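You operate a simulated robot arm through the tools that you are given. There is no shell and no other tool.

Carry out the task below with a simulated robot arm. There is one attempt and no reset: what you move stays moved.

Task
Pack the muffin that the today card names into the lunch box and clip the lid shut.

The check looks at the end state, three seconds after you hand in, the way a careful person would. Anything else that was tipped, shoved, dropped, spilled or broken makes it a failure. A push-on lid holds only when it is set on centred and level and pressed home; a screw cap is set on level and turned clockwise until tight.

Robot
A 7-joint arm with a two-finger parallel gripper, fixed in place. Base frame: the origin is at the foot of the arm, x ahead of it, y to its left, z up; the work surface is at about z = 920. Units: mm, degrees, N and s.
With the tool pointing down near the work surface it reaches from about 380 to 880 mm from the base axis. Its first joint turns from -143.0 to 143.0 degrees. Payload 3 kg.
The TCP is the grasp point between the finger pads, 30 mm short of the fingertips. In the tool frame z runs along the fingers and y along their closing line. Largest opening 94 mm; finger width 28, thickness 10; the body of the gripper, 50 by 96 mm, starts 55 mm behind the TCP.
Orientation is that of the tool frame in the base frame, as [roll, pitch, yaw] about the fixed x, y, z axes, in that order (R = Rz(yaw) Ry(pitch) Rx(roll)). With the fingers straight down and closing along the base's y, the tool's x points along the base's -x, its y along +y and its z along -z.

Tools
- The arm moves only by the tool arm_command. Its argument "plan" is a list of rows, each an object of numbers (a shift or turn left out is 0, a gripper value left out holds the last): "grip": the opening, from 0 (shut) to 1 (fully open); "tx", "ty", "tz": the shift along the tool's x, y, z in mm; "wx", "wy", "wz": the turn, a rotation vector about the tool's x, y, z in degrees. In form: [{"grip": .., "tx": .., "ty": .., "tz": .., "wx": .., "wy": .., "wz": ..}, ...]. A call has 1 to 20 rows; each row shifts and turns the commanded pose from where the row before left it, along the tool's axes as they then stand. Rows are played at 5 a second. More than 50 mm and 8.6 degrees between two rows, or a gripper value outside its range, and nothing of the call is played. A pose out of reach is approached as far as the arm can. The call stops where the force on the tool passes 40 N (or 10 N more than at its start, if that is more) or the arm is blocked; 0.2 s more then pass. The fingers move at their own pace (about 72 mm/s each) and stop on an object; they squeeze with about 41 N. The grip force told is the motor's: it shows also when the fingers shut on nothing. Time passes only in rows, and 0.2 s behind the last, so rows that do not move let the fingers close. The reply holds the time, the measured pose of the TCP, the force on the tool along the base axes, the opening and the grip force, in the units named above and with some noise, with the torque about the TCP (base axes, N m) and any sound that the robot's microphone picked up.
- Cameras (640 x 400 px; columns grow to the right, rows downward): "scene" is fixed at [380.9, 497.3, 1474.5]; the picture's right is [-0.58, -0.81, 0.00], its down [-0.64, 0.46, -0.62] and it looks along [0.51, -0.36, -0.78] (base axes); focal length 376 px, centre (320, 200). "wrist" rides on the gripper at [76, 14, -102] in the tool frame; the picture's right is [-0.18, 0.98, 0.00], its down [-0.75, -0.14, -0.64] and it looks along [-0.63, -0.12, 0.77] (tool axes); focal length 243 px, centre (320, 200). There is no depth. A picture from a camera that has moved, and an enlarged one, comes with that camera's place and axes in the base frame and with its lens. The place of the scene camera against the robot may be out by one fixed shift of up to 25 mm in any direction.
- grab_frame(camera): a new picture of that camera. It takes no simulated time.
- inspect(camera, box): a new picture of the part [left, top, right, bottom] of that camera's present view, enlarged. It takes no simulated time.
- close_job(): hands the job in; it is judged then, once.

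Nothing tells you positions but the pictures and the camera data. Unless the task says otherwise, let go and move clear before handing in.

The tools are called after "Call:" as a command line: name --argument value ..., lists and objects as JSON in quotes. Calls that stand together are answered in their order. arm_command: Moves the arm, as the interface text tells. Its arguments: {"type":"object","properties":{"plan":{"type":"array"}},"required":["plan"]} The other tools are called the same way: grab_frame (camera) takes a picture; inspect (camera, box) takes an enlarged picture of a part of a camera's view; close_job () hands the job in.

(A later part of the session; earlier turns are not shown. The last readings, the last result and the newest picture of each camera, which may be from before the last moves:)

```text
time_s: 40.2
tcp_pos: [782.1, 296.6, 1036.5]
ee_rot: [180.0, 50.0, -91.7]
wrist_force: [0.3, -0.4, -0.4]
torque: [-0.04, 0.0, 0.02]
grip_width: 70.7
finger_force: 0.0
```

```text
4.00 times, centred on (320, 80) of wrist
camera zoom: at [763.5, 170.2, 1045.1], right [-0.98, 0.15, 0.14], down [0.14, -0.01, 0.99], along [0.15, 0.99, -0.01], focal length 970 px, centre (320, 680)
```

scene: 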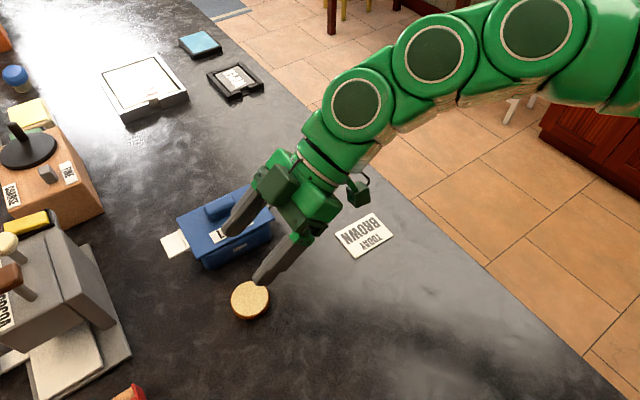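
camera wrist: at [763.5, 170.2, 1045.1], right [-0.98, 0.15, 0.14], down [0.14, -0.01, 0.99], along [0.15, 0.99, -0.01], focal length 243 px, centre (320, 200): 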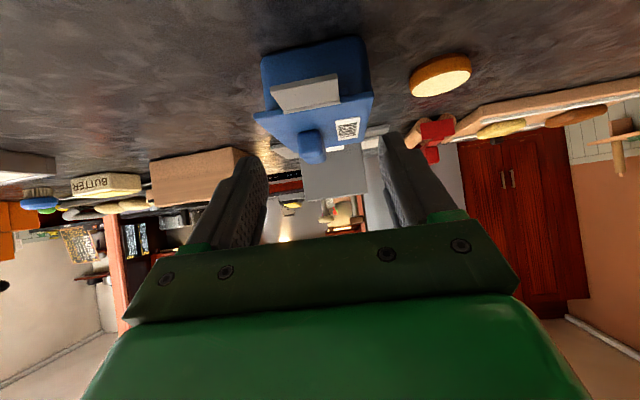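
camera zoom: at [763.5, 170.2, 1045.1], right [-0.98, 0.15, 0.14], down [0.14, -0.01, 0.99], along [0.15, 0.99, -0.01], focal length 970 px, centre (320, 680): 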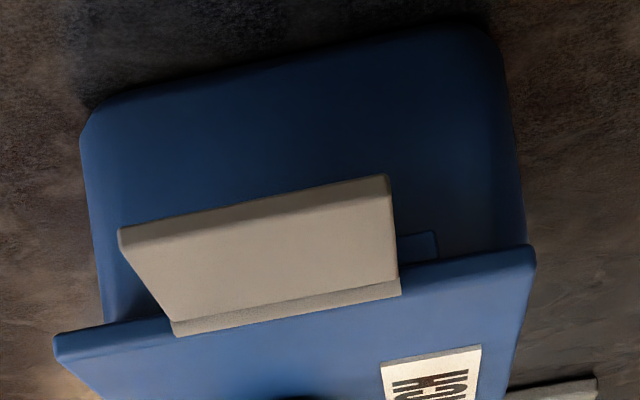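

The measurements agree: the lid is level and centred in y, but sits about 3.8 mm too far in +x (tab centre 786.6 against box centre about 782.5). I'll go back, regrasp the handle, lift it free and shift it by −3.8 mm.

Call:
arm_command --plan '[{"tx": -23, "tz": -19.3}, {"tx": -23, "tz": -19.3}, {"ty": 48}, {"ty": 48}, {"ty": 48}, {"wx": 5.745, "wz": 4.82}, {"wx": 5.745, "wz": 4.82}, {"wx": 5.745, "wz": 4.82}, {"wx": 5.745, "wz": 4.82}, {"wx": 5.745, "wz": 4.82}, {"wx": 5.745, "wz": 4.82}, {"wx": 5.745, "wz": 4.82}, {"wx": 5.745, "wz": 4.82}, {"wx": 5.745, "wz": 4.82}, {"wx": 5.745, "wz": 4.82}, {"wx": 5.745, "wz": 4.82}, {"wx": 5.745, "wz": 4.82}, {}]'

Call:
arm_command --plan '[{"wy": 7}, {"wy": 7}, {"wy": 7}, {"wy": 7}, {"wy": 7}, {"ty": 40}, {"ty": 40}, {"ty": 40}, {}]'

```text
time_s: 44.0
tcp_pos: [637.8, 300.7, 1100.2]
ee_rot: [-180.0, 50.0, 178.2]
wrist_force: [-0.5, 0.2, -0.3]
torque: [-0.01, -0.03, 0.05]
grip_width: 70.6
finger_force: 0.2
```

```text
time_s: 46.0
tcp_pos: [640.1, 421.4, 1100.2]
ee_rot: [-179.9, 15.0, 178.3]
wrist_force: [0.4, 0.9, 0.3]
torque: [0.05, 0.01, -0.03]
grip_width: 70.5
finger_force: 0.1
```

I'm back at the grasp orientation. I'll return to directly above the handle and check the view before descending.

Call:
arm_command --plan '[{"tx": -36.7, "tz": 12.5}, {"tx": -36.7, "tz": 12.5}, {"tx": -36.7, "tz": 12.5}, {"tx": -36.8, "tz": 12.55}, {"tx": 6.5, "tz": 24.1}, {"tx": 6.5, "tz": 24.1}, {}]'

Call:
inspect --camera "wrist" --box '[160, 0, 480, 200]'

```text
time_s: 47.6
tcp_pos: [797.1, 416.3, 1037.9]
ee_rot: [180.0, 14.9, 178.3]
wrist_force: [-0.6, 0.4, -1.7]
torque: [0.03, -0.03, -0.01]
grip_width: 70.7
finger_force: 0.1
```

```text
2.00 times, centred on (320, 100) of wrist
camera zoom: at [696.8, 434.0, 1117.6], right [0.21, 0.98, 0.05], down [0.56, -0.16, 0.81], along [0.8, -0.14, -0.58], focal length 485 px, centre (320, 400)
```

zoom: 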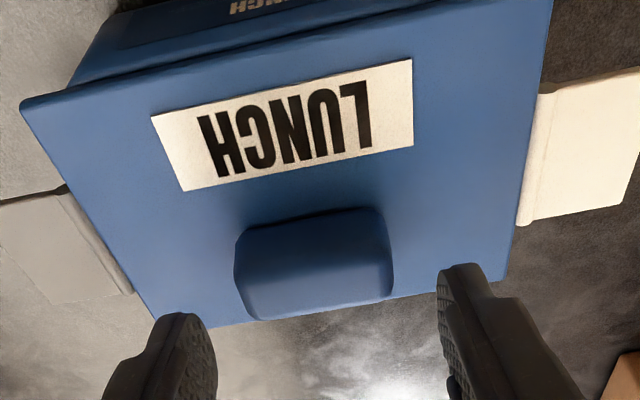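

Well aligned over the handle. I'll descend, grip, lift 8 mm and shift −3.8 mm in x.

Call:
arm_command --plan '[{"tx": 3.6, "tz": 13.4}, {"tx": 3.4, "tz": 12.6}, {}, {"grip": 0.4}, {}, {}, {}, {"tx": -1.04, "tz": -3.86}, {"tx": -1.04, "tz": -3.86}, {}]'

```text
time_s: 49.8
tcp_pos: [797.3, 415.8, 1019.8]
ee_rot: [-179.9, 15.1, 178.2]
wrist_force: [1.0, -0.9, -0.6]
torque: [0.0, -0.03, 0.0]
grip_width: 49.0
finger_force: 41.2
```

Call:
arm_command --plan '[{"tx": 1.84, "tz": -0.49}, {"tx": 1.83, "tz": -0.49}, {}]'

Call:
inspect --camera "scene" --box '[252, 200, 316, 240]'

Call:
inspect --camera "scene" --box '[178, 240, 242, 280]'

Call:
inspect --camera "wrist" --box '[140, 0, 500, 140]'

```text
time_s: 50.6
tcp_pos: [794.1, 416.0, 1019.6]
ee_rot: [-180.0, 15.1, 178.4]
wrist_force: [-0.3, 0.0, -1.1]
torque: [-0.01, -0.03, -0.02]
grip_width: 49.0
finger_force: 40.8
```

```text
10.00 times, centred on (284, 220) of scene
camera zoom: at [380.9, 497.3, 1474.5], right [-0.58, -0.81, 0.0], down [-0.64, 0.46, -0.62], along [0.51, -0.36, -0.78], focal length 3761 px, centre (680, 0)
```

zoom: 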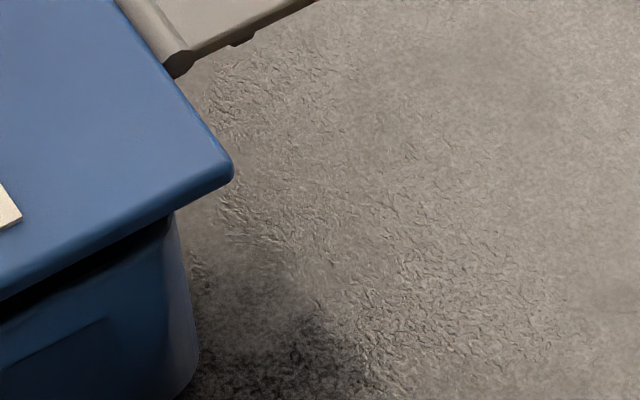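

```text
10.00 times, centred on (210, 260) of scene
camera zoom: at [380.9, 497.3, 1474.5], right [-0.58, -0.81, 0.0], down [-0.64, 0.46, -0.62], along [0.51, -0.36, -0.78], focal length 3761 px, centre (1420, -400)
```

zoom: 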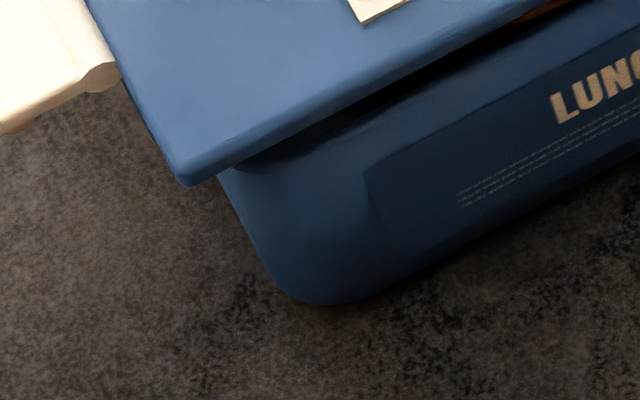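

```text
1.78 times, centred on (320, 70) of wrist
camera zoom: at [693.5, 434.1, 1100.0], right [0.21, 0.98, 0.05], down [0.56, -0.16, 0.82], along [0.8, -0.14, -0.58], focal length 431 px, centre (320, 431)
```

zoom: 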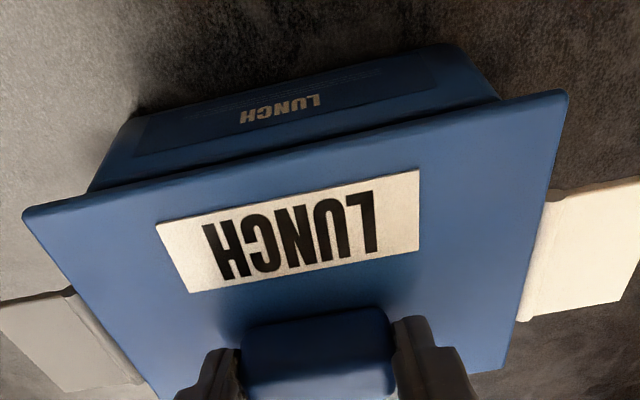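

The lid is lifted and shifted. I'll add +0.5 mm in y and lower again, watching for contact.

Call:
arm_command --plan '[{"ty": 0.5}, {"tx": 0.78, "tz": 2.9}, {"tx": 0.78, "tz": 2.9}, {"tx": 0.26, "tz": 0.97}, {}]'

```text
time_s: 51.8
tcp_pos: [792.2, 417.0, 1012.8]
ee_rot: [179.9, 15.0, 178.4]
wrist_force: [-0.7, -0.5, -0.9]
torque: [0.0, -0.04, 0.01]
grip_width: 48.8
finger_force: 41.3
```

Call:
arm_command --plan '[{"tx": 0.26, "tz": 0.97}, {"tx": 0.13, "tz": 0.48}, {}]'

```text
time_s: 52.6
tcp_pos: [791.2, 416.9, 1011.8]
ee_rot: [-180.0, 15.0, 178.2]
wrist_force: [-0.3, 0.7, -0.6]
torque: [0.01, -0.02, 0.0]
grip_width: 48.9
finger_force: 41.0
```

Call:
arm_command --plan '[{"tx": 0.26, "tz": 0.97}, {"tx": 0.13, "tz": 0.48}, {}]'

```text
time_s: 53.4
tcp_pos: [790.9, 416.6, 1010.4]
ee_rot: [180.0, 15.1, 178.4]
wrist_force: [-3.7, -1.2, 15.5]
torque: [-0.17, 0.72, 0.02]
grip_width: 49.0
finger_force: 41.0
```

Call:
arm_command --plan '[{"tx": 0.26, "tz": 0.97}, {}]'

Call:
inspect --camera "scene" --box '[252, 200, 316, 240]'

Call:
inspect --camera "scene" --box '[178, 240, 242, 280]'

Call:
inspect --camera "wrist" --box '[262, 20, 374, 90]'

```text
time_s: 54.0
tcp_pos: [790.9, 416.9, 1010.2]
ee_rot: [179.9, 15.2, 178.4]
wrist_force: [-2.7, 1.8, 29.3]
torque: [0.0, -0.17, -0.03]
grip_width: 49.0
finger_force: 41.7
```

```text
10.00 times, centred on (284, 220) of scene
camera zoom: at [380.9, 497.3, 1474.5], right [-0.58, -0.81, 0.0], down [-0.64, 0.46, -0.62], along [0.51, -0.36, -0.78], focal length 3761 px, centre (680, 0)
```

zoom: 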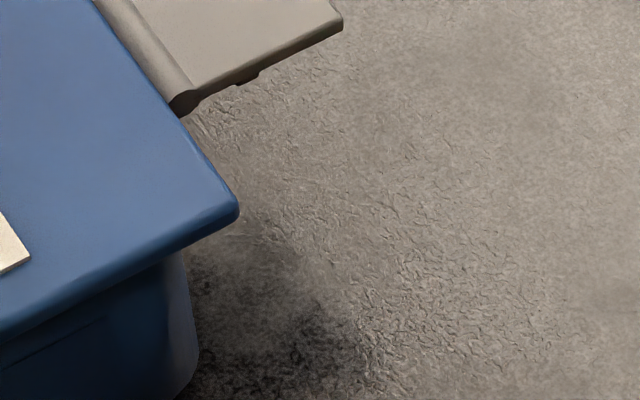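

```text
10.00 times, centred on (210, 260) of scene
camera zoom: at [380.9, 497.3, 1474.5], right [-0.58, -0.81, 0.0], down [-0.64, 0.46, -0.62], along [0.51, -0.36, -0.78], focal length 3761 px, centre (1420, -400)
```

zoom: 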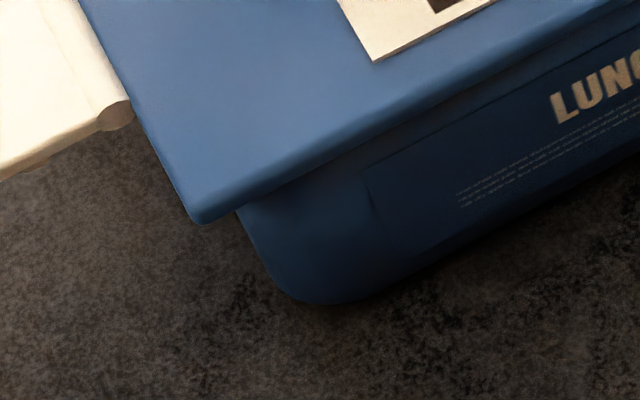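

```text
5.71 times, centred on (318, 55) of wrist
camera zoom: at [691.9, 434.7, 1090.0], right [0.21, 0.98, 0.05], down [0.56, -0.16, 0.82], along [0.81, -0.14, -0.58], focal length 1386 px, centre (331, 1029)
```

zoom: 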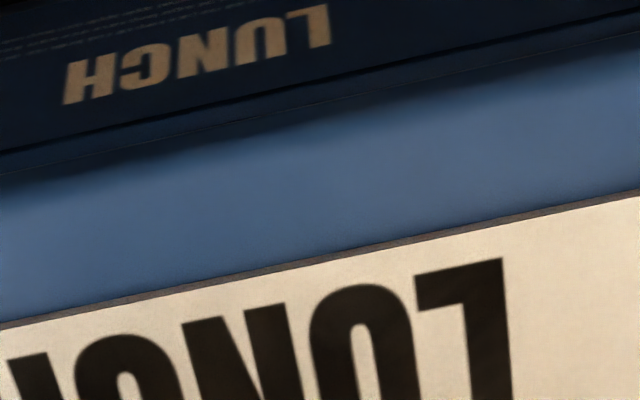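

Centred contact again at 29 N with almost no torque. I'll press a bit harder and listen for a click.

Call:
arm_command --plan '[{"tx": 0.26, "tz": 0.97}, {}, {}]'

```text
time_s: 54.8
tcp_pos: [791.2, 417.1, 1007.9]
ee_rot: [179.8, 15.1, 178.3]
wrist_force: [6.5, 10.1, 36.1]
torque: [0.21, -0.34, 0.03]
grip_width: 49.2
finger_force: 40.8
```

Call:
inspect --camera "scene" --box '[170, 170, 310, 280]'

Call:
inspect --camera "scene" --box '[178, 240, 242, 280]'

Call:
inspect --camera "scene" --box '[252, 200, 316, 240]'

Call:
grab_frame --camera "wrist"

```text
3.64 times, centred on (240, 225) of scene
camera zoom: at [380.9, 497.3, 1474.5], right [-0.58, -0.81, 0.0], down [-0.64, 0.46, -0.62], along [0.51, -0.36, -0.78], focal length 1368 px, centre (611, 109)
```

zoom: 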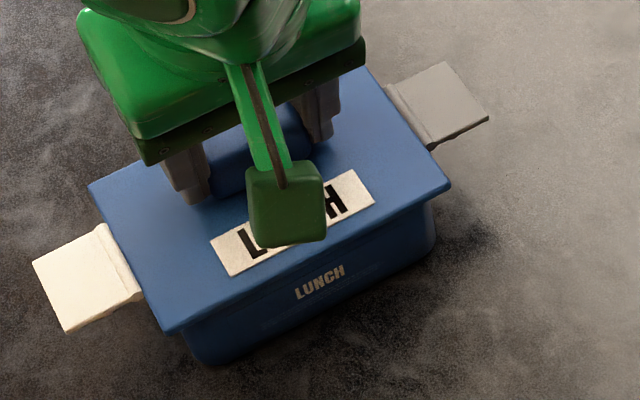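

```text
10.00 times, centred on (210, 260) of scene
camera zoom: at [380.9, 497.3, 1474.5], right [-0.58, -0.81, 0.0], down [-0.64, 0.46, -0.62], along [0.51, -0.36, -0.78], focal length 3761 px, centre (1420, -400)
```

zoom: 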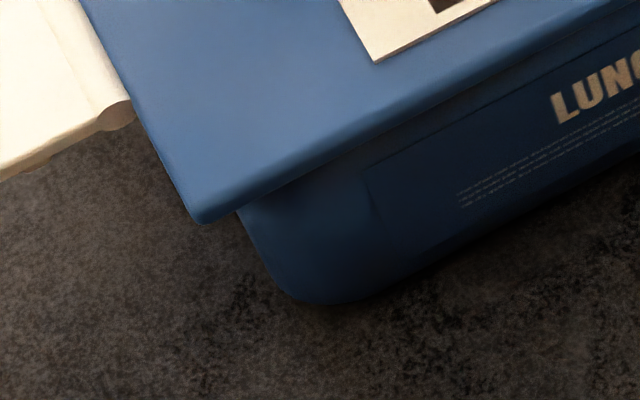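

```text
10.00 times, centred on (284, 220) of scene
camera zoom: at [380.9, 497.3, 1474.5], right [-0.58, -0.81, 0.0], down [-0.64, 0.46, -0.62], along [0.51, -0.36, -0.78], focal length 3761 px, centre (680, 0)
```

zoom: 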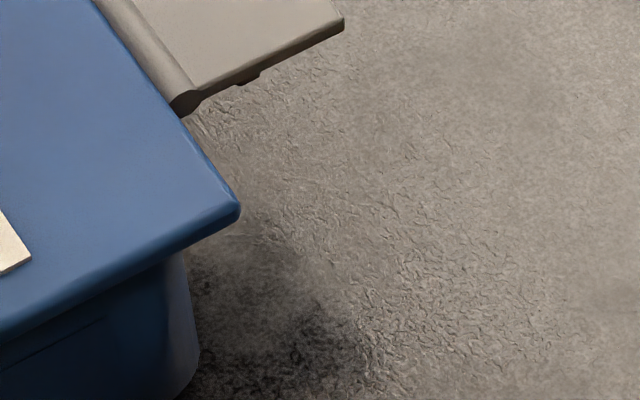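

```text
taken
camera wrist: at [691.8, 434.5, 1089.0], right [0.21, 0.98, 0.05], down [0.56, -0.16, 0.82], along [0.81, -0.14, -0.58], focal length 243 px, centre (320, 200)
```

wrist: 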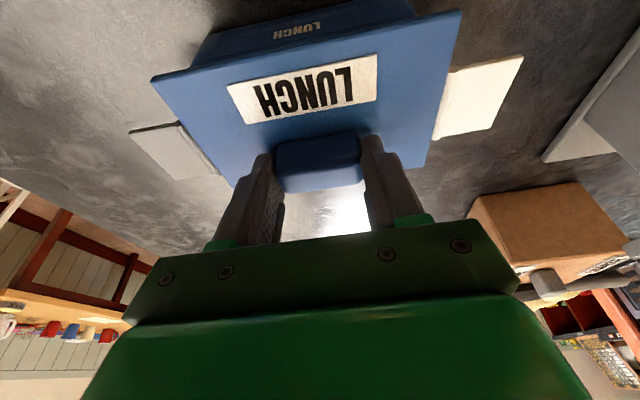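

The lid did not move further under 36 N, so it may already be fully seated. I'll ease off, release, and look from the side again.

Call:
arm_command --plan '[{"tx": -0.6, "tz": -2.2}, {}, {"grip": 0.75}, {}, {}, {"tx": -5.2, "tz": -19.3}, {"tx": -7.8, "tz": -29}, {"tx": -7.8, "tz": -29}, {"tx": 37.4, "tz": -10}, {"tx": 37.4, "tz": -10}, {"tx": 37.4, "tz": -10}, {"tx": 37.4, "tz": -10}, {"wy": -7}, {"wy": -7}, {"wy": -7}, {"wy": -7}, {"wy": -7}, {}]'

Call:
inspect --camera "scene" --box '[170, 170, 310, 280]'

Call:
grab_frame --camera "wrist"

```text
time_s: 58.6
tcp_pos: [637.9, 422.1, 1090.6]
ee_rot: [179.9, 50.1, 178.2]
wrist_force: [0.7, 0.5, 0.3]
torque: [0.02, 0.01, 0.0]
grip_width: 70.6
finger_force: 0.0
```

```text
3.64 times, centred on (240, 225) of scene
camera zoom: at [380.9, 497.3, 1474.5], right [-0.58, -0.81, 0.0], down [-0.64, 0.46, -0.62], along [0.51, -0.36, -0.78], focal length 1368 px, centre (611, 109)
```

zoom: 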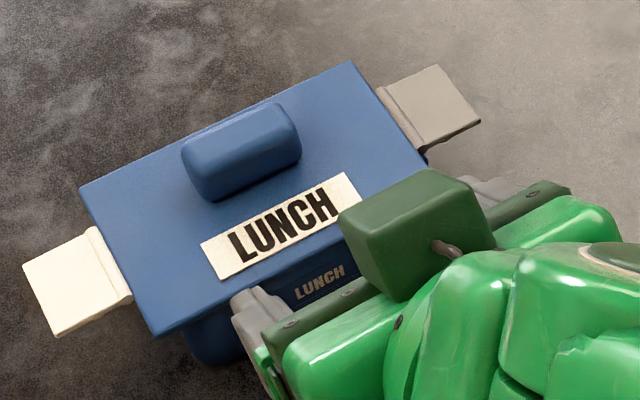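

```text
taken
camera wrist: at [510.5, 440.5, 1098.2], right [0.15, 0.98, 0.14], down [-0.01, -0.14, 0.99], along [0.99, -0.15, -0.01], focal length 243 px, centre (320, 200)
```

wrist: 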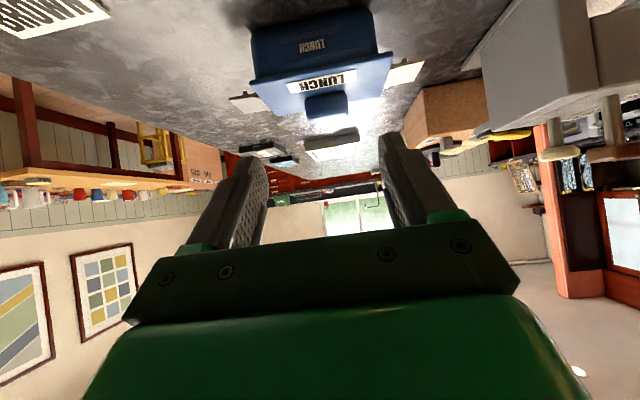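

The lid appears to have shifted when released. I'll lower the camera and look closely at how it sits now.

Call:
arm_command --plan '[{"tx": 19, "tz": 16}, {"tx": 19, "tz": 16}, {}]'

Call:
inspect --camera "wrist" --box '[235, 40, 425, 165]'

Call:
inspect --camera "wrist" --box '[250, 105, 306, 140]'

Call:
inspect --camera "wrist" --box '[360, 85, 416, 120]'

Call:
grab_frame --camera "scene"

```text
time_s: 59.4
tcp_pos: [637.9, 422.2, 1040.6]
ee_rot: [179.9, 50.0, 178.3]
wrist_force: [-0.3, 0.1, 0.0]
torque: [-0.01, -0.03, -0.02]
grip_width: 70.3
finger_force: 0.0
```

```text
3.20 times, centred on (330, 102) of wrist
camera zoom: at [510.9, 441.3, 1048.8], right [0.15, 0.98, 0.14], down [-0.01, -0.14, 0.99], along [0.99, -0.15, -0.01], focal length 776 px, centre (288, 512)
```

zoom: 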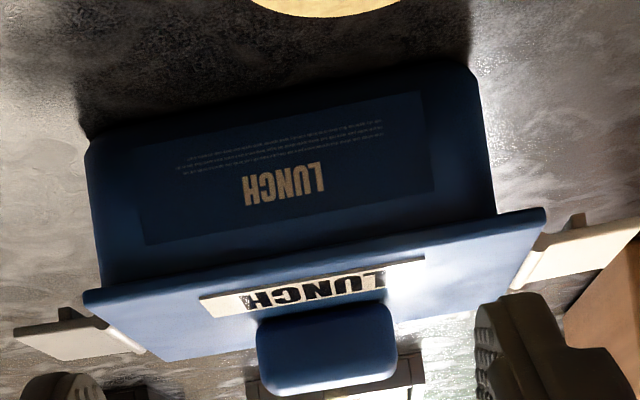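

```text
11.43 times, centred on (278, 122) of wrist
camera zoom: at [510.9, 441.3, 1048.8], right [0.15, 0.98, 0.14], down [-0.01, -0.14, 0.99], along [0.99, -0.15, -0.01], focal length 2773 px, centre (800, 1086)
```

zoom: 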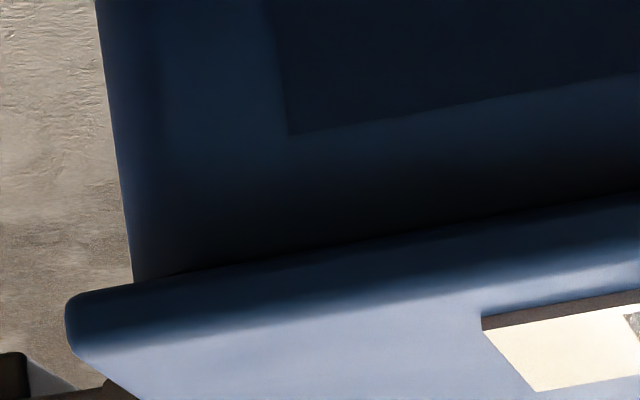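

```text
11.43 times, centred on (388, 102) of wrist
camera zoom: at [510.9, 441.3, 1048.8], right [0.15, 0.98, 0.14], down [-0.01, -0.14, 0.99], along [0.99, -0.15, -0.01], focal length 2773 px, centre (-457, 1314)
```

zoom: 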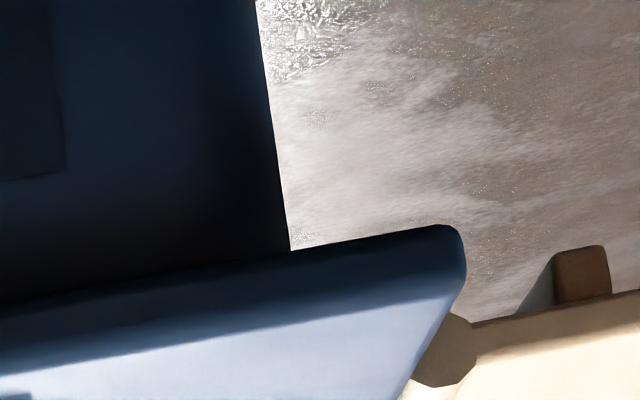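

```text
taken
```

scene: 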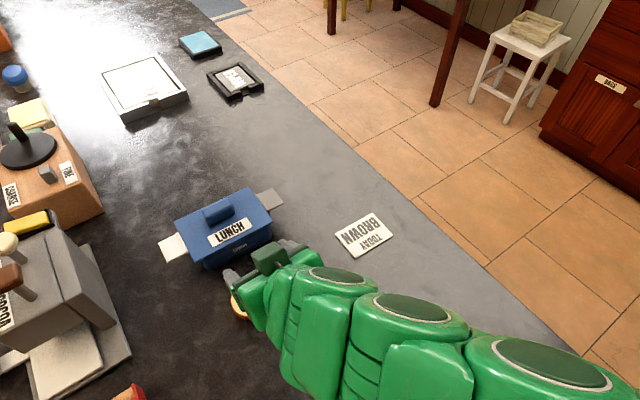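

The lid is level but has slid about +4.6 mm in y since release, so the plate just rests on the rim, with nothing locating it until the clips go down. I'll take the side view again from the low-y side to measure where it sits.

Call:
arm_command --plan '[{"tx": -23, "tz": -19.3}, {"tx": -23, "tz": -19.3}, {"wx": -5.745, "wz": -4.82}, {"wx": -5.745, "wz": -4.82}, {"wx": -5.745, "wz": -4.82}, {"wx": -5.745, "wz": -4.82}, {"wx": -5.745, "wz": -4.82}, {"wx": -5.745, "wz": -4.82}, {"wx": -5.745, "wz": -4.82}, {"wx": -5.745, "wz": -4.82}, {"wx": -5.745, "wz": -4.82}, {"wx": -5.745, "wz": -4.82}, {"wx": -5.745, "wz": -4.82}, {"wx": -5.745, "wz": -4.82}, {}]'

Call:
arm_command --plan '[{"tx": 25.7, "tz": -30.6}, {"tx": 25.7, "tz": -30.6}, {"tx": 25.7, "tz": -30.6}, {"ty": -48}, {"ty": -48}, {"ty": -48}, {"tx": 23, "tz": 19.3}, {"tx": 23, "tz": 19.3}, {"tx": 15.3, "tz": 12.9}, {}]'

Call:
inspect --camera "wrist" --box '[240, 45, 420, 170]'

Call:
inspect --camera "wrist" --box '[250, 85, 306, 120]'

Call:
inspect --camera "wrist" --box '[335, 75, 391, 110]'

```text
time_s: 62.6
tcp_pos: [637.8, 421.0, 1101.3]
ee_rot: [180.0, 50.1, -91.7]
wrist_force: [0.6, 0.0, -0.7]
torque: [-0.01, -0.02, 0.0]
grip_width: 70.3
finger_force: 0.2
```

```text
time_s: 64.8
tcp_pos: [779.4, 297.1, 1021.3]
ee_rot: [-179.9, 50.0, -91.7]
wrist_force: [0.4, 0.0, -0.2]
torque: [0.0, 0.01, -0.05]
grip_width: 70.5
finger_force: 0.0
```

```text
3.20 times, centred on (330, 108) of wrist
camera zoom: at [762.3, 170.9, 1028.7], right [-0.98, 0.15, 0.14], down [0.14, -0.01, 0.99], along [0.15, 0.99, -0.01], focal length 776 px, centre (288, 496)
```

zoom: 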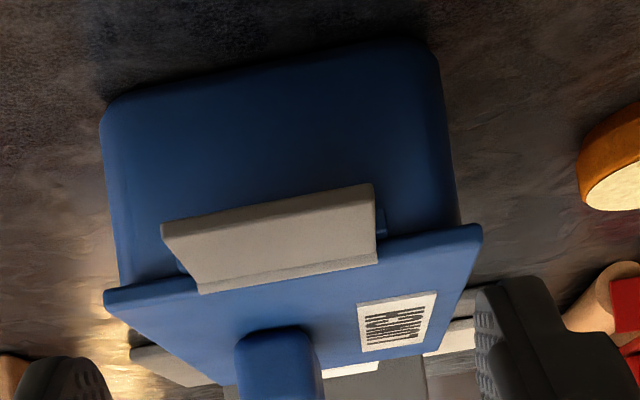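

```text
11.43 times, centred on (278, 102) of wrist
camera zoom: at [762.3, 170.9, 1028.7], right [-0.98, 0.15, 0.14], down [0.14, -0.01, 0.99], along [0.15, 0.99, -0.01], focal length 2773 px, centre (800, 1314)
```

zoom: 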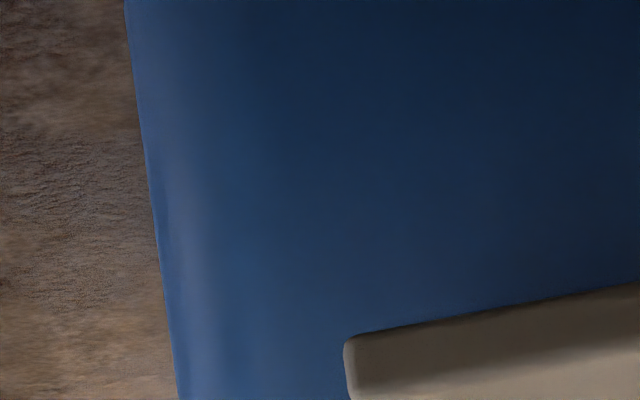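

```text
11.43 times, centred on (363, 92) of wrist
camera zoom: at [762.3, 170.9, 1028.7], right [-0.98, 0.15, 0.14], down [0.14, -0.01, 0.99], along [0.15, 0.99, -0.01], focal length 2773 px, centre (-171, 1429)
```

zoom: 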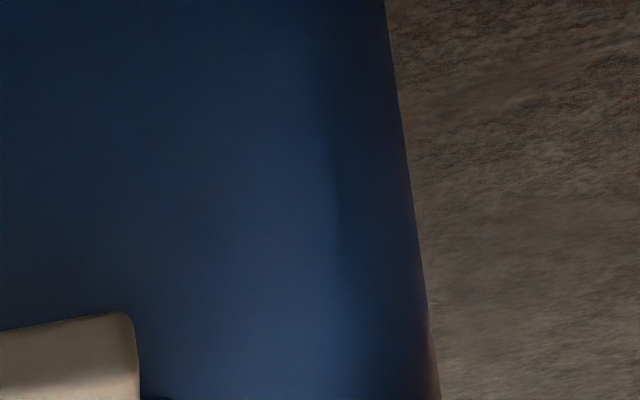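

Lid centre is now about −1.5 mm in x and +4.6 mm in y relative to the box. Before regrasping I'll lower the camera to lid level to understand the clip and ledge geometry.

Call:
arm_command --plan '[{"tx": 15.3, "tz": 12.9}, {"tx": 15.3, "tz": 12.9}, {"tx": 7.7, "tz": 6.4}, {}]'

Call:
grab_frame --camera "wrist"

Call:
inspect --camera "wrist" --box '[240, 90, 420, 215]'

```text
time_s: 65.8
tcp_pos: [780.2, 297.9, 971.0]
ee_rot: [179.9, 50.0, -91.8]
wrist_force: [0.5, 0.6, 0.4]
torque: [0.02, -0.01, 0.05]
grip_width: 70.5
finger_force: 0.0
```

```text
taken
camera wrist: at [761.4, 170.2, 978.6], right [-0.98, 0.15, 0.14], down [0.14, -0.01, 0.99], along [0.15, 0.99, -0.01], focal length 243 px, centre (320, 200)
```

wrist: 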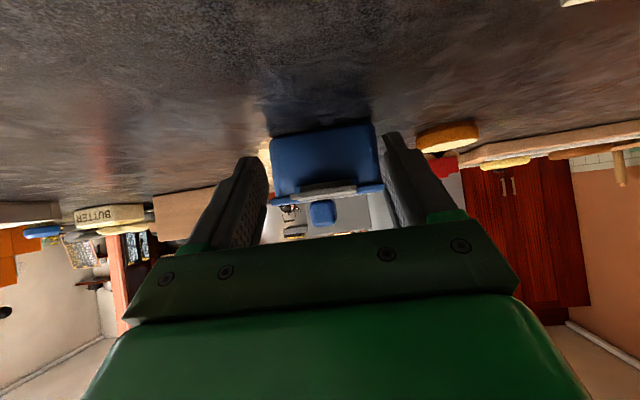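

```text
3.20 times, centred on (330, 152) of wrist
camera zoom: at [761.4, 170.2, 978.6], right [-0.98, 0.15, 0.14], down [0.14, -0.01, 0.99], along [0.15, 0.99, -0.01], focal length 776 px, centre (288, 352)
```

zoom: 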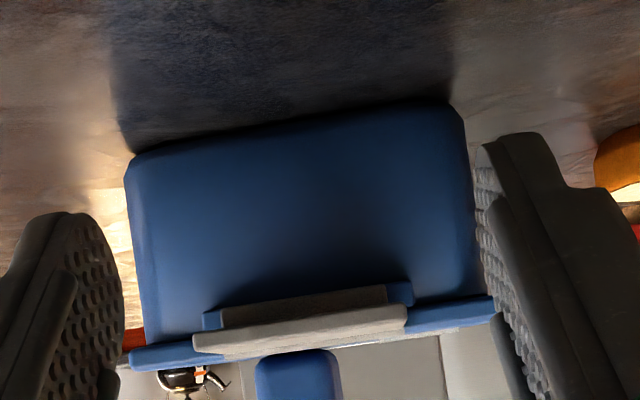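

Call:
inspect --camera "wrist" --box '[265, 165, 345, 215]'

Call:
inspect --camera "wrist" --box '[325, 165, 405, 215]'

```text
8.00 times, centred on (305, 190) of wrist
camera zoom: at [761.4, 170.2, 978.6], right [-0.98, 0.15, 0.14], down [0.14, -0.01, 0.99], along [0.15, 0.99, -0.01], focal length 1941 px, centre (440, 280)
```

zoom: 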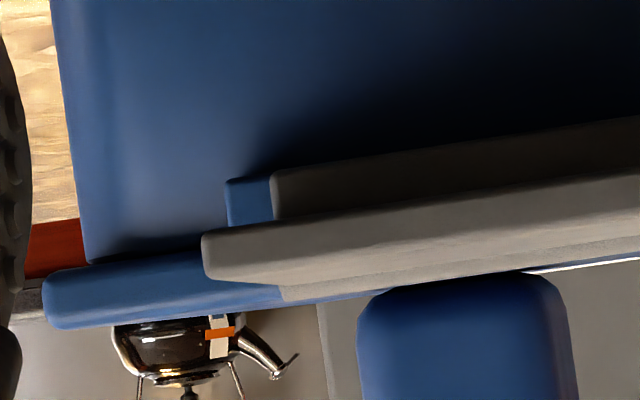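

```text
8.00 times, centred on (365, 190) of wrist
camera zoom: at [761.4, 170.2, 978.6], right [-0.98, 0.15, 0.14], down [0.14, -0.01, 0.99], along [0.15, 0.99, -0.01], focal length 1941 px, centre (-40, 280)
```

zoom: 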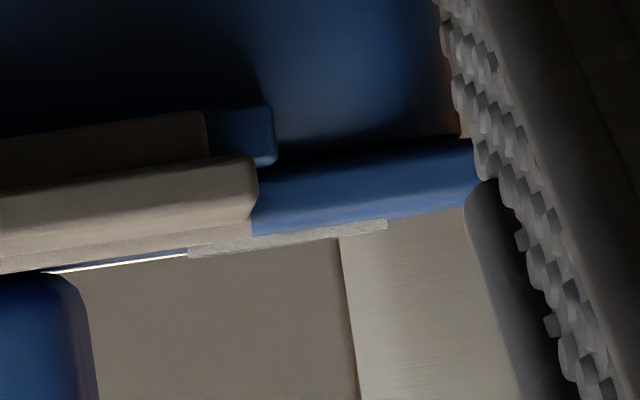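

This level view shows the plate resting flush on the rim, and each clip is a hinged tab with a small hook meant to fold down and catch under the box's side ledge. The y slide probably came from the fingertips touching the plate as they opened. I'll go back, regrasp slightly higher, and recentre the lid.

Call:
arm_command --plan '[{"tx": -33.2, "tz": -27.9}, {"tx": -33.2, "tz": -27.9}, {"tx": -33.2, "tz": -27.9}, {"ty": 48}, {"ty": 48}, {"ty": 48}, {"wx": 5.745, "wz": 4.82}, {"wx": 5.745, "wz": 4.82}, {"wx": 5.745, "wz": 4.82}, {"wx": 5.745, "wz": 4.82}, {"wx": 5.745, "wz": 4.82}, {"wx": 5.745, "wz": 4.82}, {"wx": 5.745, "wz": 4.82}, {"wx": 5.745, "wz": 4.82}, {"wx": 5.745, "wz": 4.82}, {"wx": 5.745, "wz": 4.82}, {"wx": 5.745, "wz": 4.82}, {"wx": 5.745, "wz": 4.82}, {}]'

Call:
arm_command --plan '[{"wy": 7}, {"wy": 7}, {"wy": 7}, {"wy": 7}, {"wy": 7}, {"ty": 40}, {"ty": 40}, {"ty": 44.5}, {"tx": -36.7, "tz": 12.5}, {"tx": -36.7, "tz": 12.5}, {"tx": -36.7, "tz": 12.5}, {"tx": -36.8, "tz": 12.5}, {}, {}]'

Call:
grab_frame --camera "wrist"

Call:
inspect --camera "wrist" --box '[160, 0, 480, 200]'

```text
time_s: 69.8
tcp_pos: [634.6, 302.7, 1100.1]
ee_rot: [-179.9, 50.0, 178.2]
wrist_force: [-0.2, 0.0, -1.3]
torque: [-0.05, 0.0, 0.03]
grip_width: 70.5
finger_force: 0.0
```

```text
time_s: 72.8
tcp_pos: [795.7, 420.6, 1087.5]
ee_rot: [180.0, 14.9, 178.3]
wrist_force: [-0.7, 0.1, -1.2]
torque: [0.0, 0.01, 0.0]
grip_width: 70.8
finger_force: 0.2
```

```text
taken
camera wrist: at [694.7, 438.6, 1168.2], right [0.21, 0.98, 0.05], down [0.56, -0.16, 0.82], along [0.8, -0.14, -0.58], focal length 243 px, centre (320, 200)
```

wrist: 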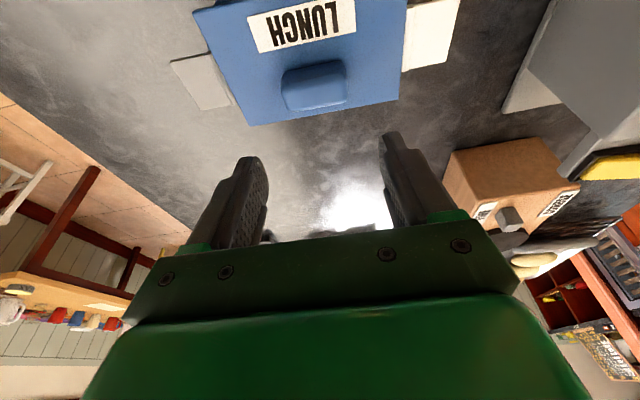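

```text
2.00 times, centred on (320, 100) of wrist
camera zoom: at [694.7, 438.6, 1168.2], right [0.21, 0.98, 0.05], down [0.56, -0.16, 0.82], along [0.8, -0.14, -0.58], focal length 485 px, centre (320, 400)
```

zoom: 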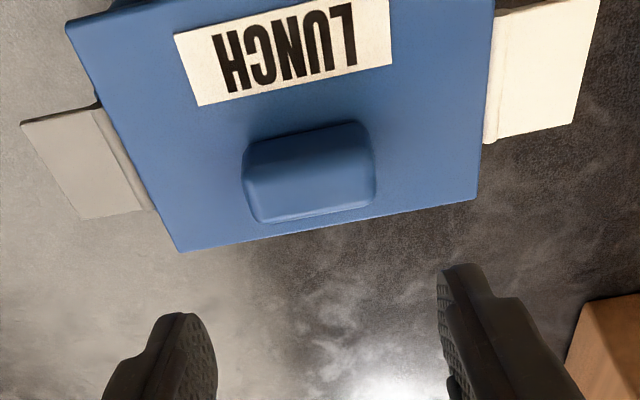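

The handle is almost centred between the fingers; the TCP needs −3.3 mm in x. I'll descend to about 2 mm higher on the handle than before, grip, and lift 4 mm.

Call:
arm_command --plan '[{"tx": 3.2, "tz": -0.85, "ty": 0.5}, {"tx": 6.6, "tz": 24.5}, {"tx": 6.6, "tz": 24.5}, {"tx": 6.5, "tz": 24.4}, {}, {}]'

Call:
inspect --camera "wrist" --box '[180, 60, 460, 235]'

```text
time_s: 74.2
tcp_pos: [791.0, 423.9, 1015.2]
ee_rot: [179.9, 15.0, 178.3]
wrist_force: [-0.1, 0.1, -1.2]
torque: [0.01, -0.03, -0.02]
grip_width: 70.4
finger_force: 0.1
```

```text
2.29 times, centred on (320, 148) of wrist
camera zoom: at [691.0, 441.2, 1094.8], right [0.21, 0.98, 0.05], down [0.56, -0.16, 0.82], along [0.8, -0.14, -0.58], focal length 555 px, centre (320, 320)
```

zoom: 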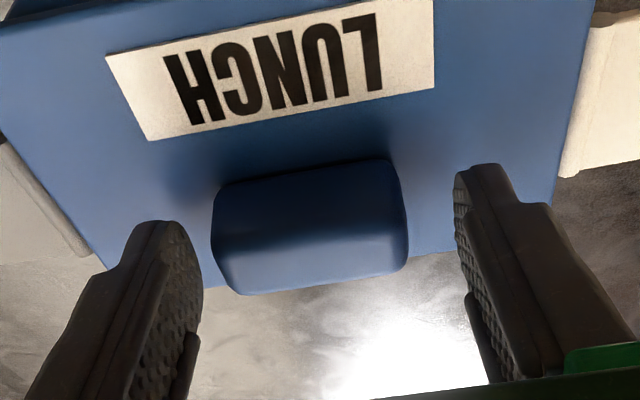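

The x position relative to the handle matches the first grasp, but the fingers sit about 2 mm too far in +y. I'll correct that, then close and lift 4 mm.

Call:
arm_command --plan '[{"ty": -2.1}, {}, {"grip": 0.4}, {}, {}, {}, {"tx": -0.52, "tz": -1.93}, {"tx": -0.52, "tz": -1.93}, {}, {}]'

Call:
inspect --camera "wrist" --box '[160, 0, 480, 200]'

Call:
inspect --camera "scene" --box '[252, 200, 316, 240]'

Call:
inspect --camera "scene" --box '[178, 240, 242, 280]'

```text
time_s: 76.4
tcp_pos: [789.4, 419.9, 1019.2]
ee_rot: [180.0, 15.0, 178.2]
wrist_force: [0.1, -0.2, -0.8]
torque: [0.0, 0.01, -0.02]
grip_width: 49.1
finger_force: 41.2
```

```text
2.00 times, centred on (320, 100) of wrist
camera zoom: at [689.7, 438.9, 1098.3], right [0.21, 0.98, 0.05], down [0.56, -0.16, 0.81], along [0.8, -0.14, -0.58], focal length 485 px, centre (320, 400)
```

zoom: 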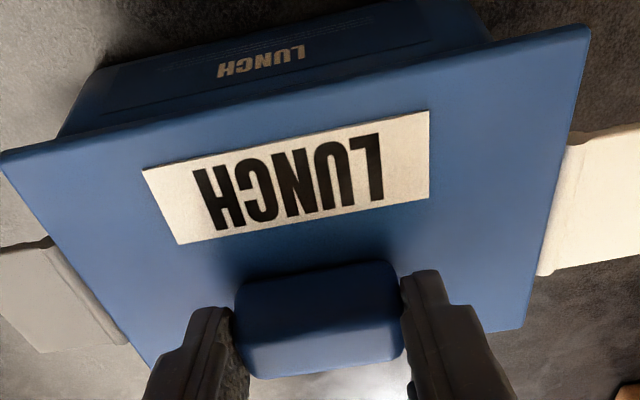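

```text
10.00 times, centred on (284, 220) of scene
camera zoom: at [380.9, 497.3, 1474.5], right [-0.58, -0.81, 0.0], down [-0.64, 0.46, -0.62], along [0.51, -0.36, -0.78], focal length 3761 px, centre (680, 0)
```

zoom: 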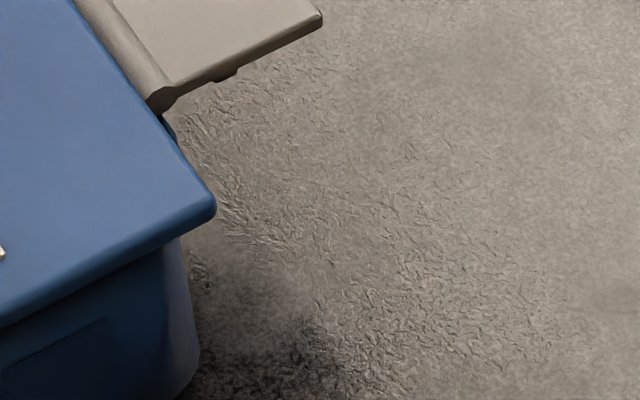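

```text
10.00 times, centred on (210, 260) of scene
camera zoom: at [380.9, 497.3, 1474.5], right [-0.58, -0.81, 0.0], down [-0.64, 0.46, -0.62], along [0.51, -0.36, -0.78], focal length 3761 px, centre (1420, -400)
```

zoom: 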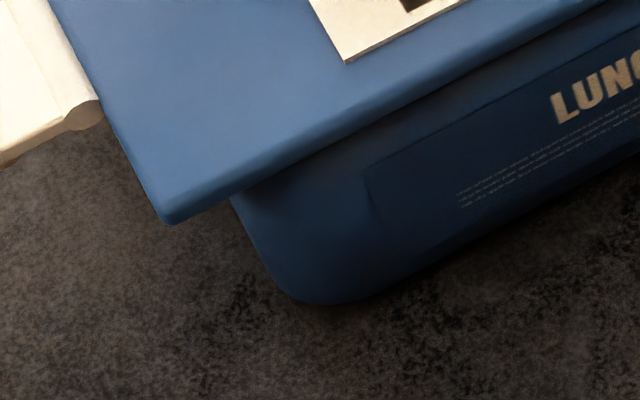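

The lid is lifted clear. I'll shift it by −4.6 mm in y and +1.4 mm in x and check the corners in the scene view.

Call:
arm_command --plan '[{"ty": -2.3, "tx": -0.67, "tz": 0.18}, {"ty": -2.3, "tx": -0.68, "tz": 0.18}, {}, {}]'

Call:
inspect --camera "scene" --box '[252, 200, 316, 240]'

Call:
inspect --camera "scene" --box '[178, 240, 242, 280]'

Call:
inspect --camera "wrist" --box '[160, 0, 480, 200]'

```text
time_s: 77.4
tcp_pos: [792.1, 415.2, 1017.8]
ee_rot: [180.0, 14.9, 178.2]
wrist_force: [-0.1, 0.3, -0.8]
torque: [0.04, -0.01, -0.01]
grip_width: 48.9
finger_force: 41.2
```

```text
10.00 times, centred on (284, 220) of scene
camera zoom: at [380.9, 497.3, 1474.5], right [-0.58, -0.81, 0.0], down [-0.64, 0.46, -0.62], along [0.51, -0.36, -0.78], focal length 3761 px, centre (680, 0)
```

zoom: 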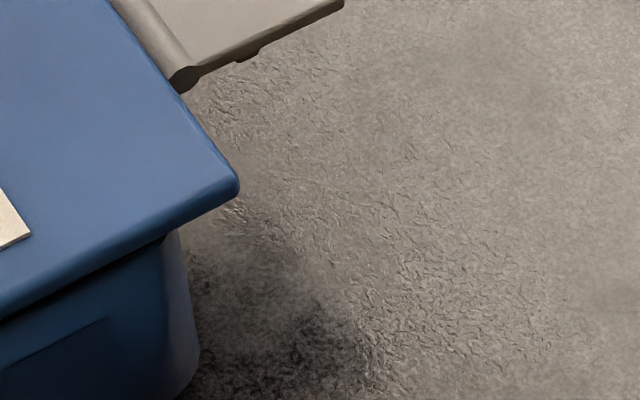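

```text
10.00 times, centred on (210, 260) of scene
camera zoom: at [380.9, 497.3, 1474.5], right [-0.58, -0.81, 0.0], down [-0.64, 0.46, -0.62], along [0.51, -0.36, -0.78], focal length 3761 px, centre (1420, -400)
```

zoom: 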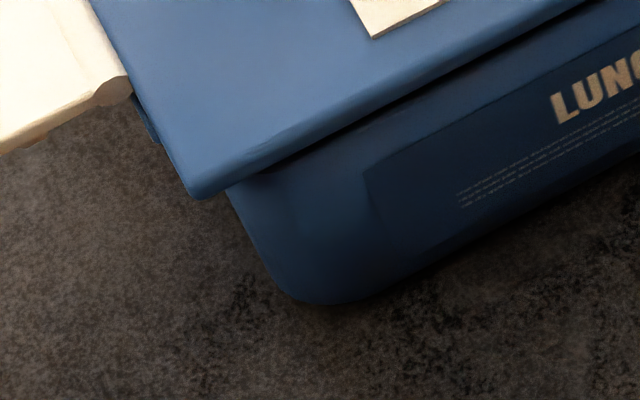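

```text
2.00 times, centred on (320, 100) of wrist
camera zoom: at [691.2, 433.5, 1098.2], right [0.21, 0.98, 0.05], down [0.56, -0.16, 0.82], along [0.8, -0.14, -0.58], focal length 485 px, centre (320, 400)
```

zoom: 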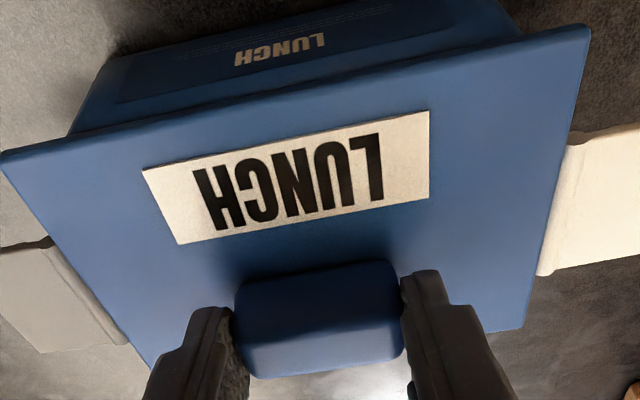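

Close now; a small correction of −0.45° yaw, −1 mm in x and +0.3 mm in y should centre it. Then I'll lower to light contact without pressing.

Call:
arm_command --plan '[{"wx": 0.116, "wz": 0.435}, {"tx": 0.97, "tz": -0.26, "ty": 0.3}, {"tx": 0.39, "tz": 1.45}, {"tx": 0.39, "tz": 1.45}, {}, {}]'

```text
time_s: 78.8
tcp_pos: [789.8, 417.1, 1015.1]
ee_rot: [-179.9, 15.0, 177.9]
wrist_force: [-0.9, -0.8, -1.6]
torque: [0.01, -0.01, 0.03]
grip_width: 49.1
finger_force: 40.6
```

Call:
arm_command --plan '[{"tx": 0.16, "tz": 0.58}, {}, {}]'

Call:
inspect --camera "scene" --box '[252, 200, 316, 240]'

Call:
inspect --camera "scene" --box '[178, 240, 242, 280]'

```text
time_s: 79.6
tcp_pos: [789.4, 415.4, 1014.6]
ee_rot: [180.0, 14.9, 177.9]
wrist_force: [-0.1, 0.1, 1.7]
torque: [-0.01, 0.04, -0.02]
grip_width: 49.0
finger_force: 41.3
```

```text
10.00 times, centred on (284, 220) of scene
camera zoom: at [380.9, 497.3, 1474.5], right [-0.58, -0.81, 0.0], down [-0.64, 0.46, -0.62], along [0.51, -0.36, -0.78], focal length 3761 px, centre (680, 0)
```

zoom: 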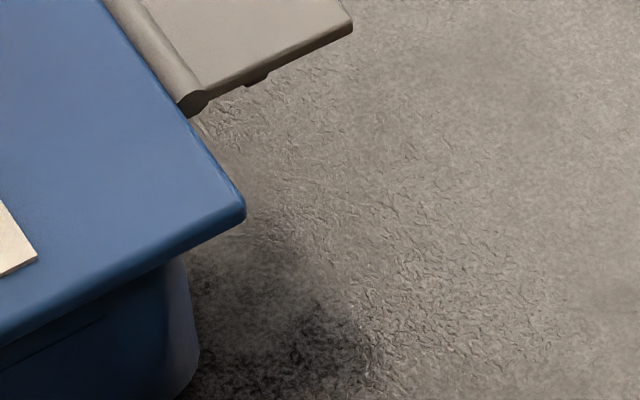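

```text
10.00 times, centred on (210, 260) of scene
camera zoom: at [380.9, 497.3, 1474.5], right [-0.58, -0.81, 0.0], down [-0.64, 0.46, -0.62], along [0.51, -0.36, -0.78], focal length 3761 px, centre (1420, -400)
```

zoom: 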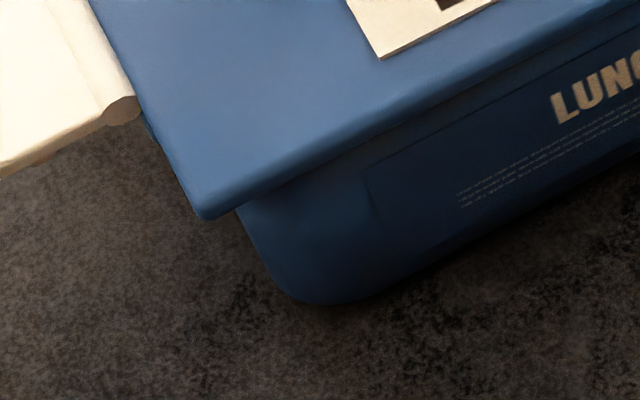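

Contact is light and even, but the lid now sits roughly 1.5 mm too near in x. I'll lift slightly, shift +1.5 mm, and set it down again.

Call:
arm_command --plan '[{"tx": -0.52, "tz": -1.93}, {"tx": -1.45, "tz": 0.39}, {"tx": 0.36, "tz": 1.35}, {}, {}]'

Call:
inspect --camera "scene" --box '[252, 200, 316, 240]'

Call:
inspect --camera "scene" --box '[178, 240, 242, 280]'

```text
time_s: 80.8
tcp_pos: [791.1, 415.6, 1015.2]
ee_rot: [-179.9, 14.9, 177.9]
wrist_force: [-0.6, 0.5, -1.1]
torque: [0.0, -0.02, 0.01]
grip_width: 49.0
finger_force: 41.0
```

```text
10.00 times, centred on (284, 220) of scene
camera zoom: at [380.9, 497.3, 1474.5], right [-0.58, -0.81, 0.0], down [-0.64, 0.46, -0.62], along [0.51, -0.36, -0.78], focal length 3761 px, centre (680, 0)
```

zoom: 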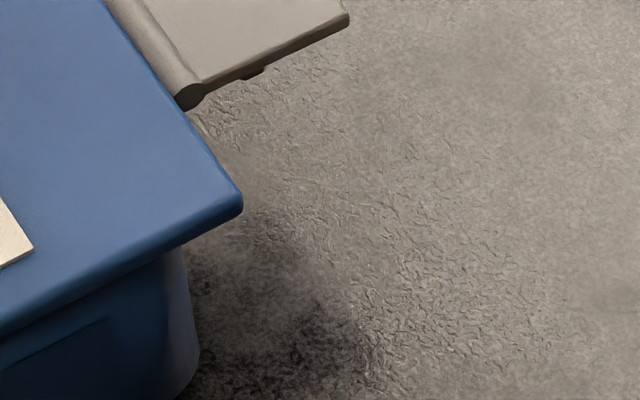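

```text
10.00 times, centred on (210, 260) of scene
camera zoom: at [380.9, 497.3, 1474.5], right [-0.58, -0.81, 0.0], down [-0.64, 0.46, -0.62], along [0.51, -0.36, -0.78], focal length 3761 px, centre (1420, -400)
```

zoom: 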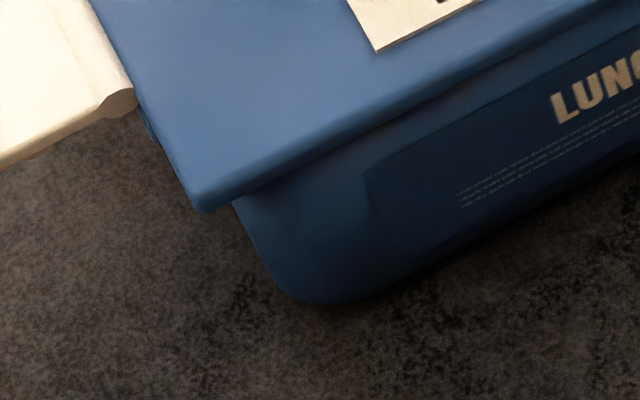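

The corners are now on target, with the lid about 0.5 mm above the rim. I'll open the fingers, which are clear of the plate, and rise.

Call:
arm_command --plan '[{"tx": 0.13, "tz": 0.48}, {}, {"grip": 0.7}, {}, {}, {}]'

Call:
inspect --camera "scene" --box '[252, 200, 316, 240]'

Call:
inspect --camera "scene" --box '[178, 240, 242, 280]'

```text
time_s: 82.2
tcp_pos: [789.7, 415.3, 1015.0]
ee_rot: [-179.9, 15.0, 177.9]
wrist_force: [0.2, 0.0, 0.2]
torque: [0.02, 0.01, 0.0]
grip_width: 65.6
finger_force: 0.1
```

```text
10.00 times, centred on (284, 220) of scene
camera zoom: at [380.9, 497.3, 1474.5], right [-0.58, -0.81, 0.0], down [-0.64, 0.46, -0.62], along [0.51, -0.36, -0.78], focal length 3761 px, centre (680, 0)
```

zoom: 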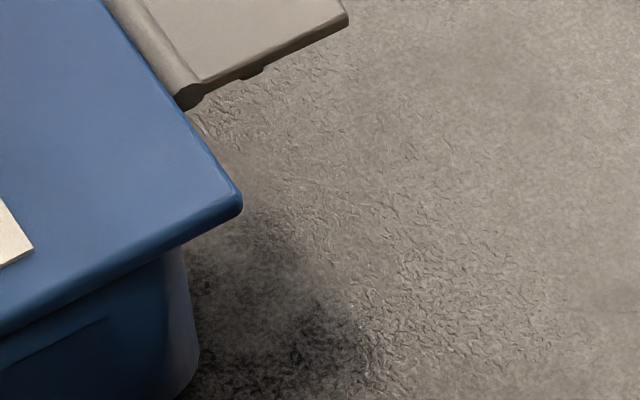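

```text
10.00 times, centred on (210, 260) of scene
camera zoom: at [380.9, 497.3, 1474.5], right [-0.58, -0.81, 0.0], down [-0.64, 0.46, -0.62], along [0.51, -0.36, -0.78], focal length 3761 px, centre (1420, -400)
```

zoom: 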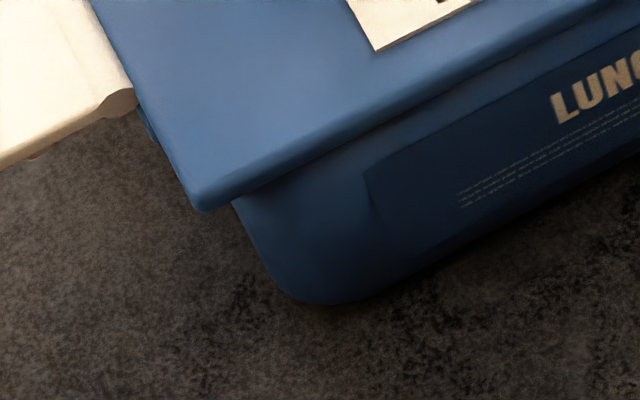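

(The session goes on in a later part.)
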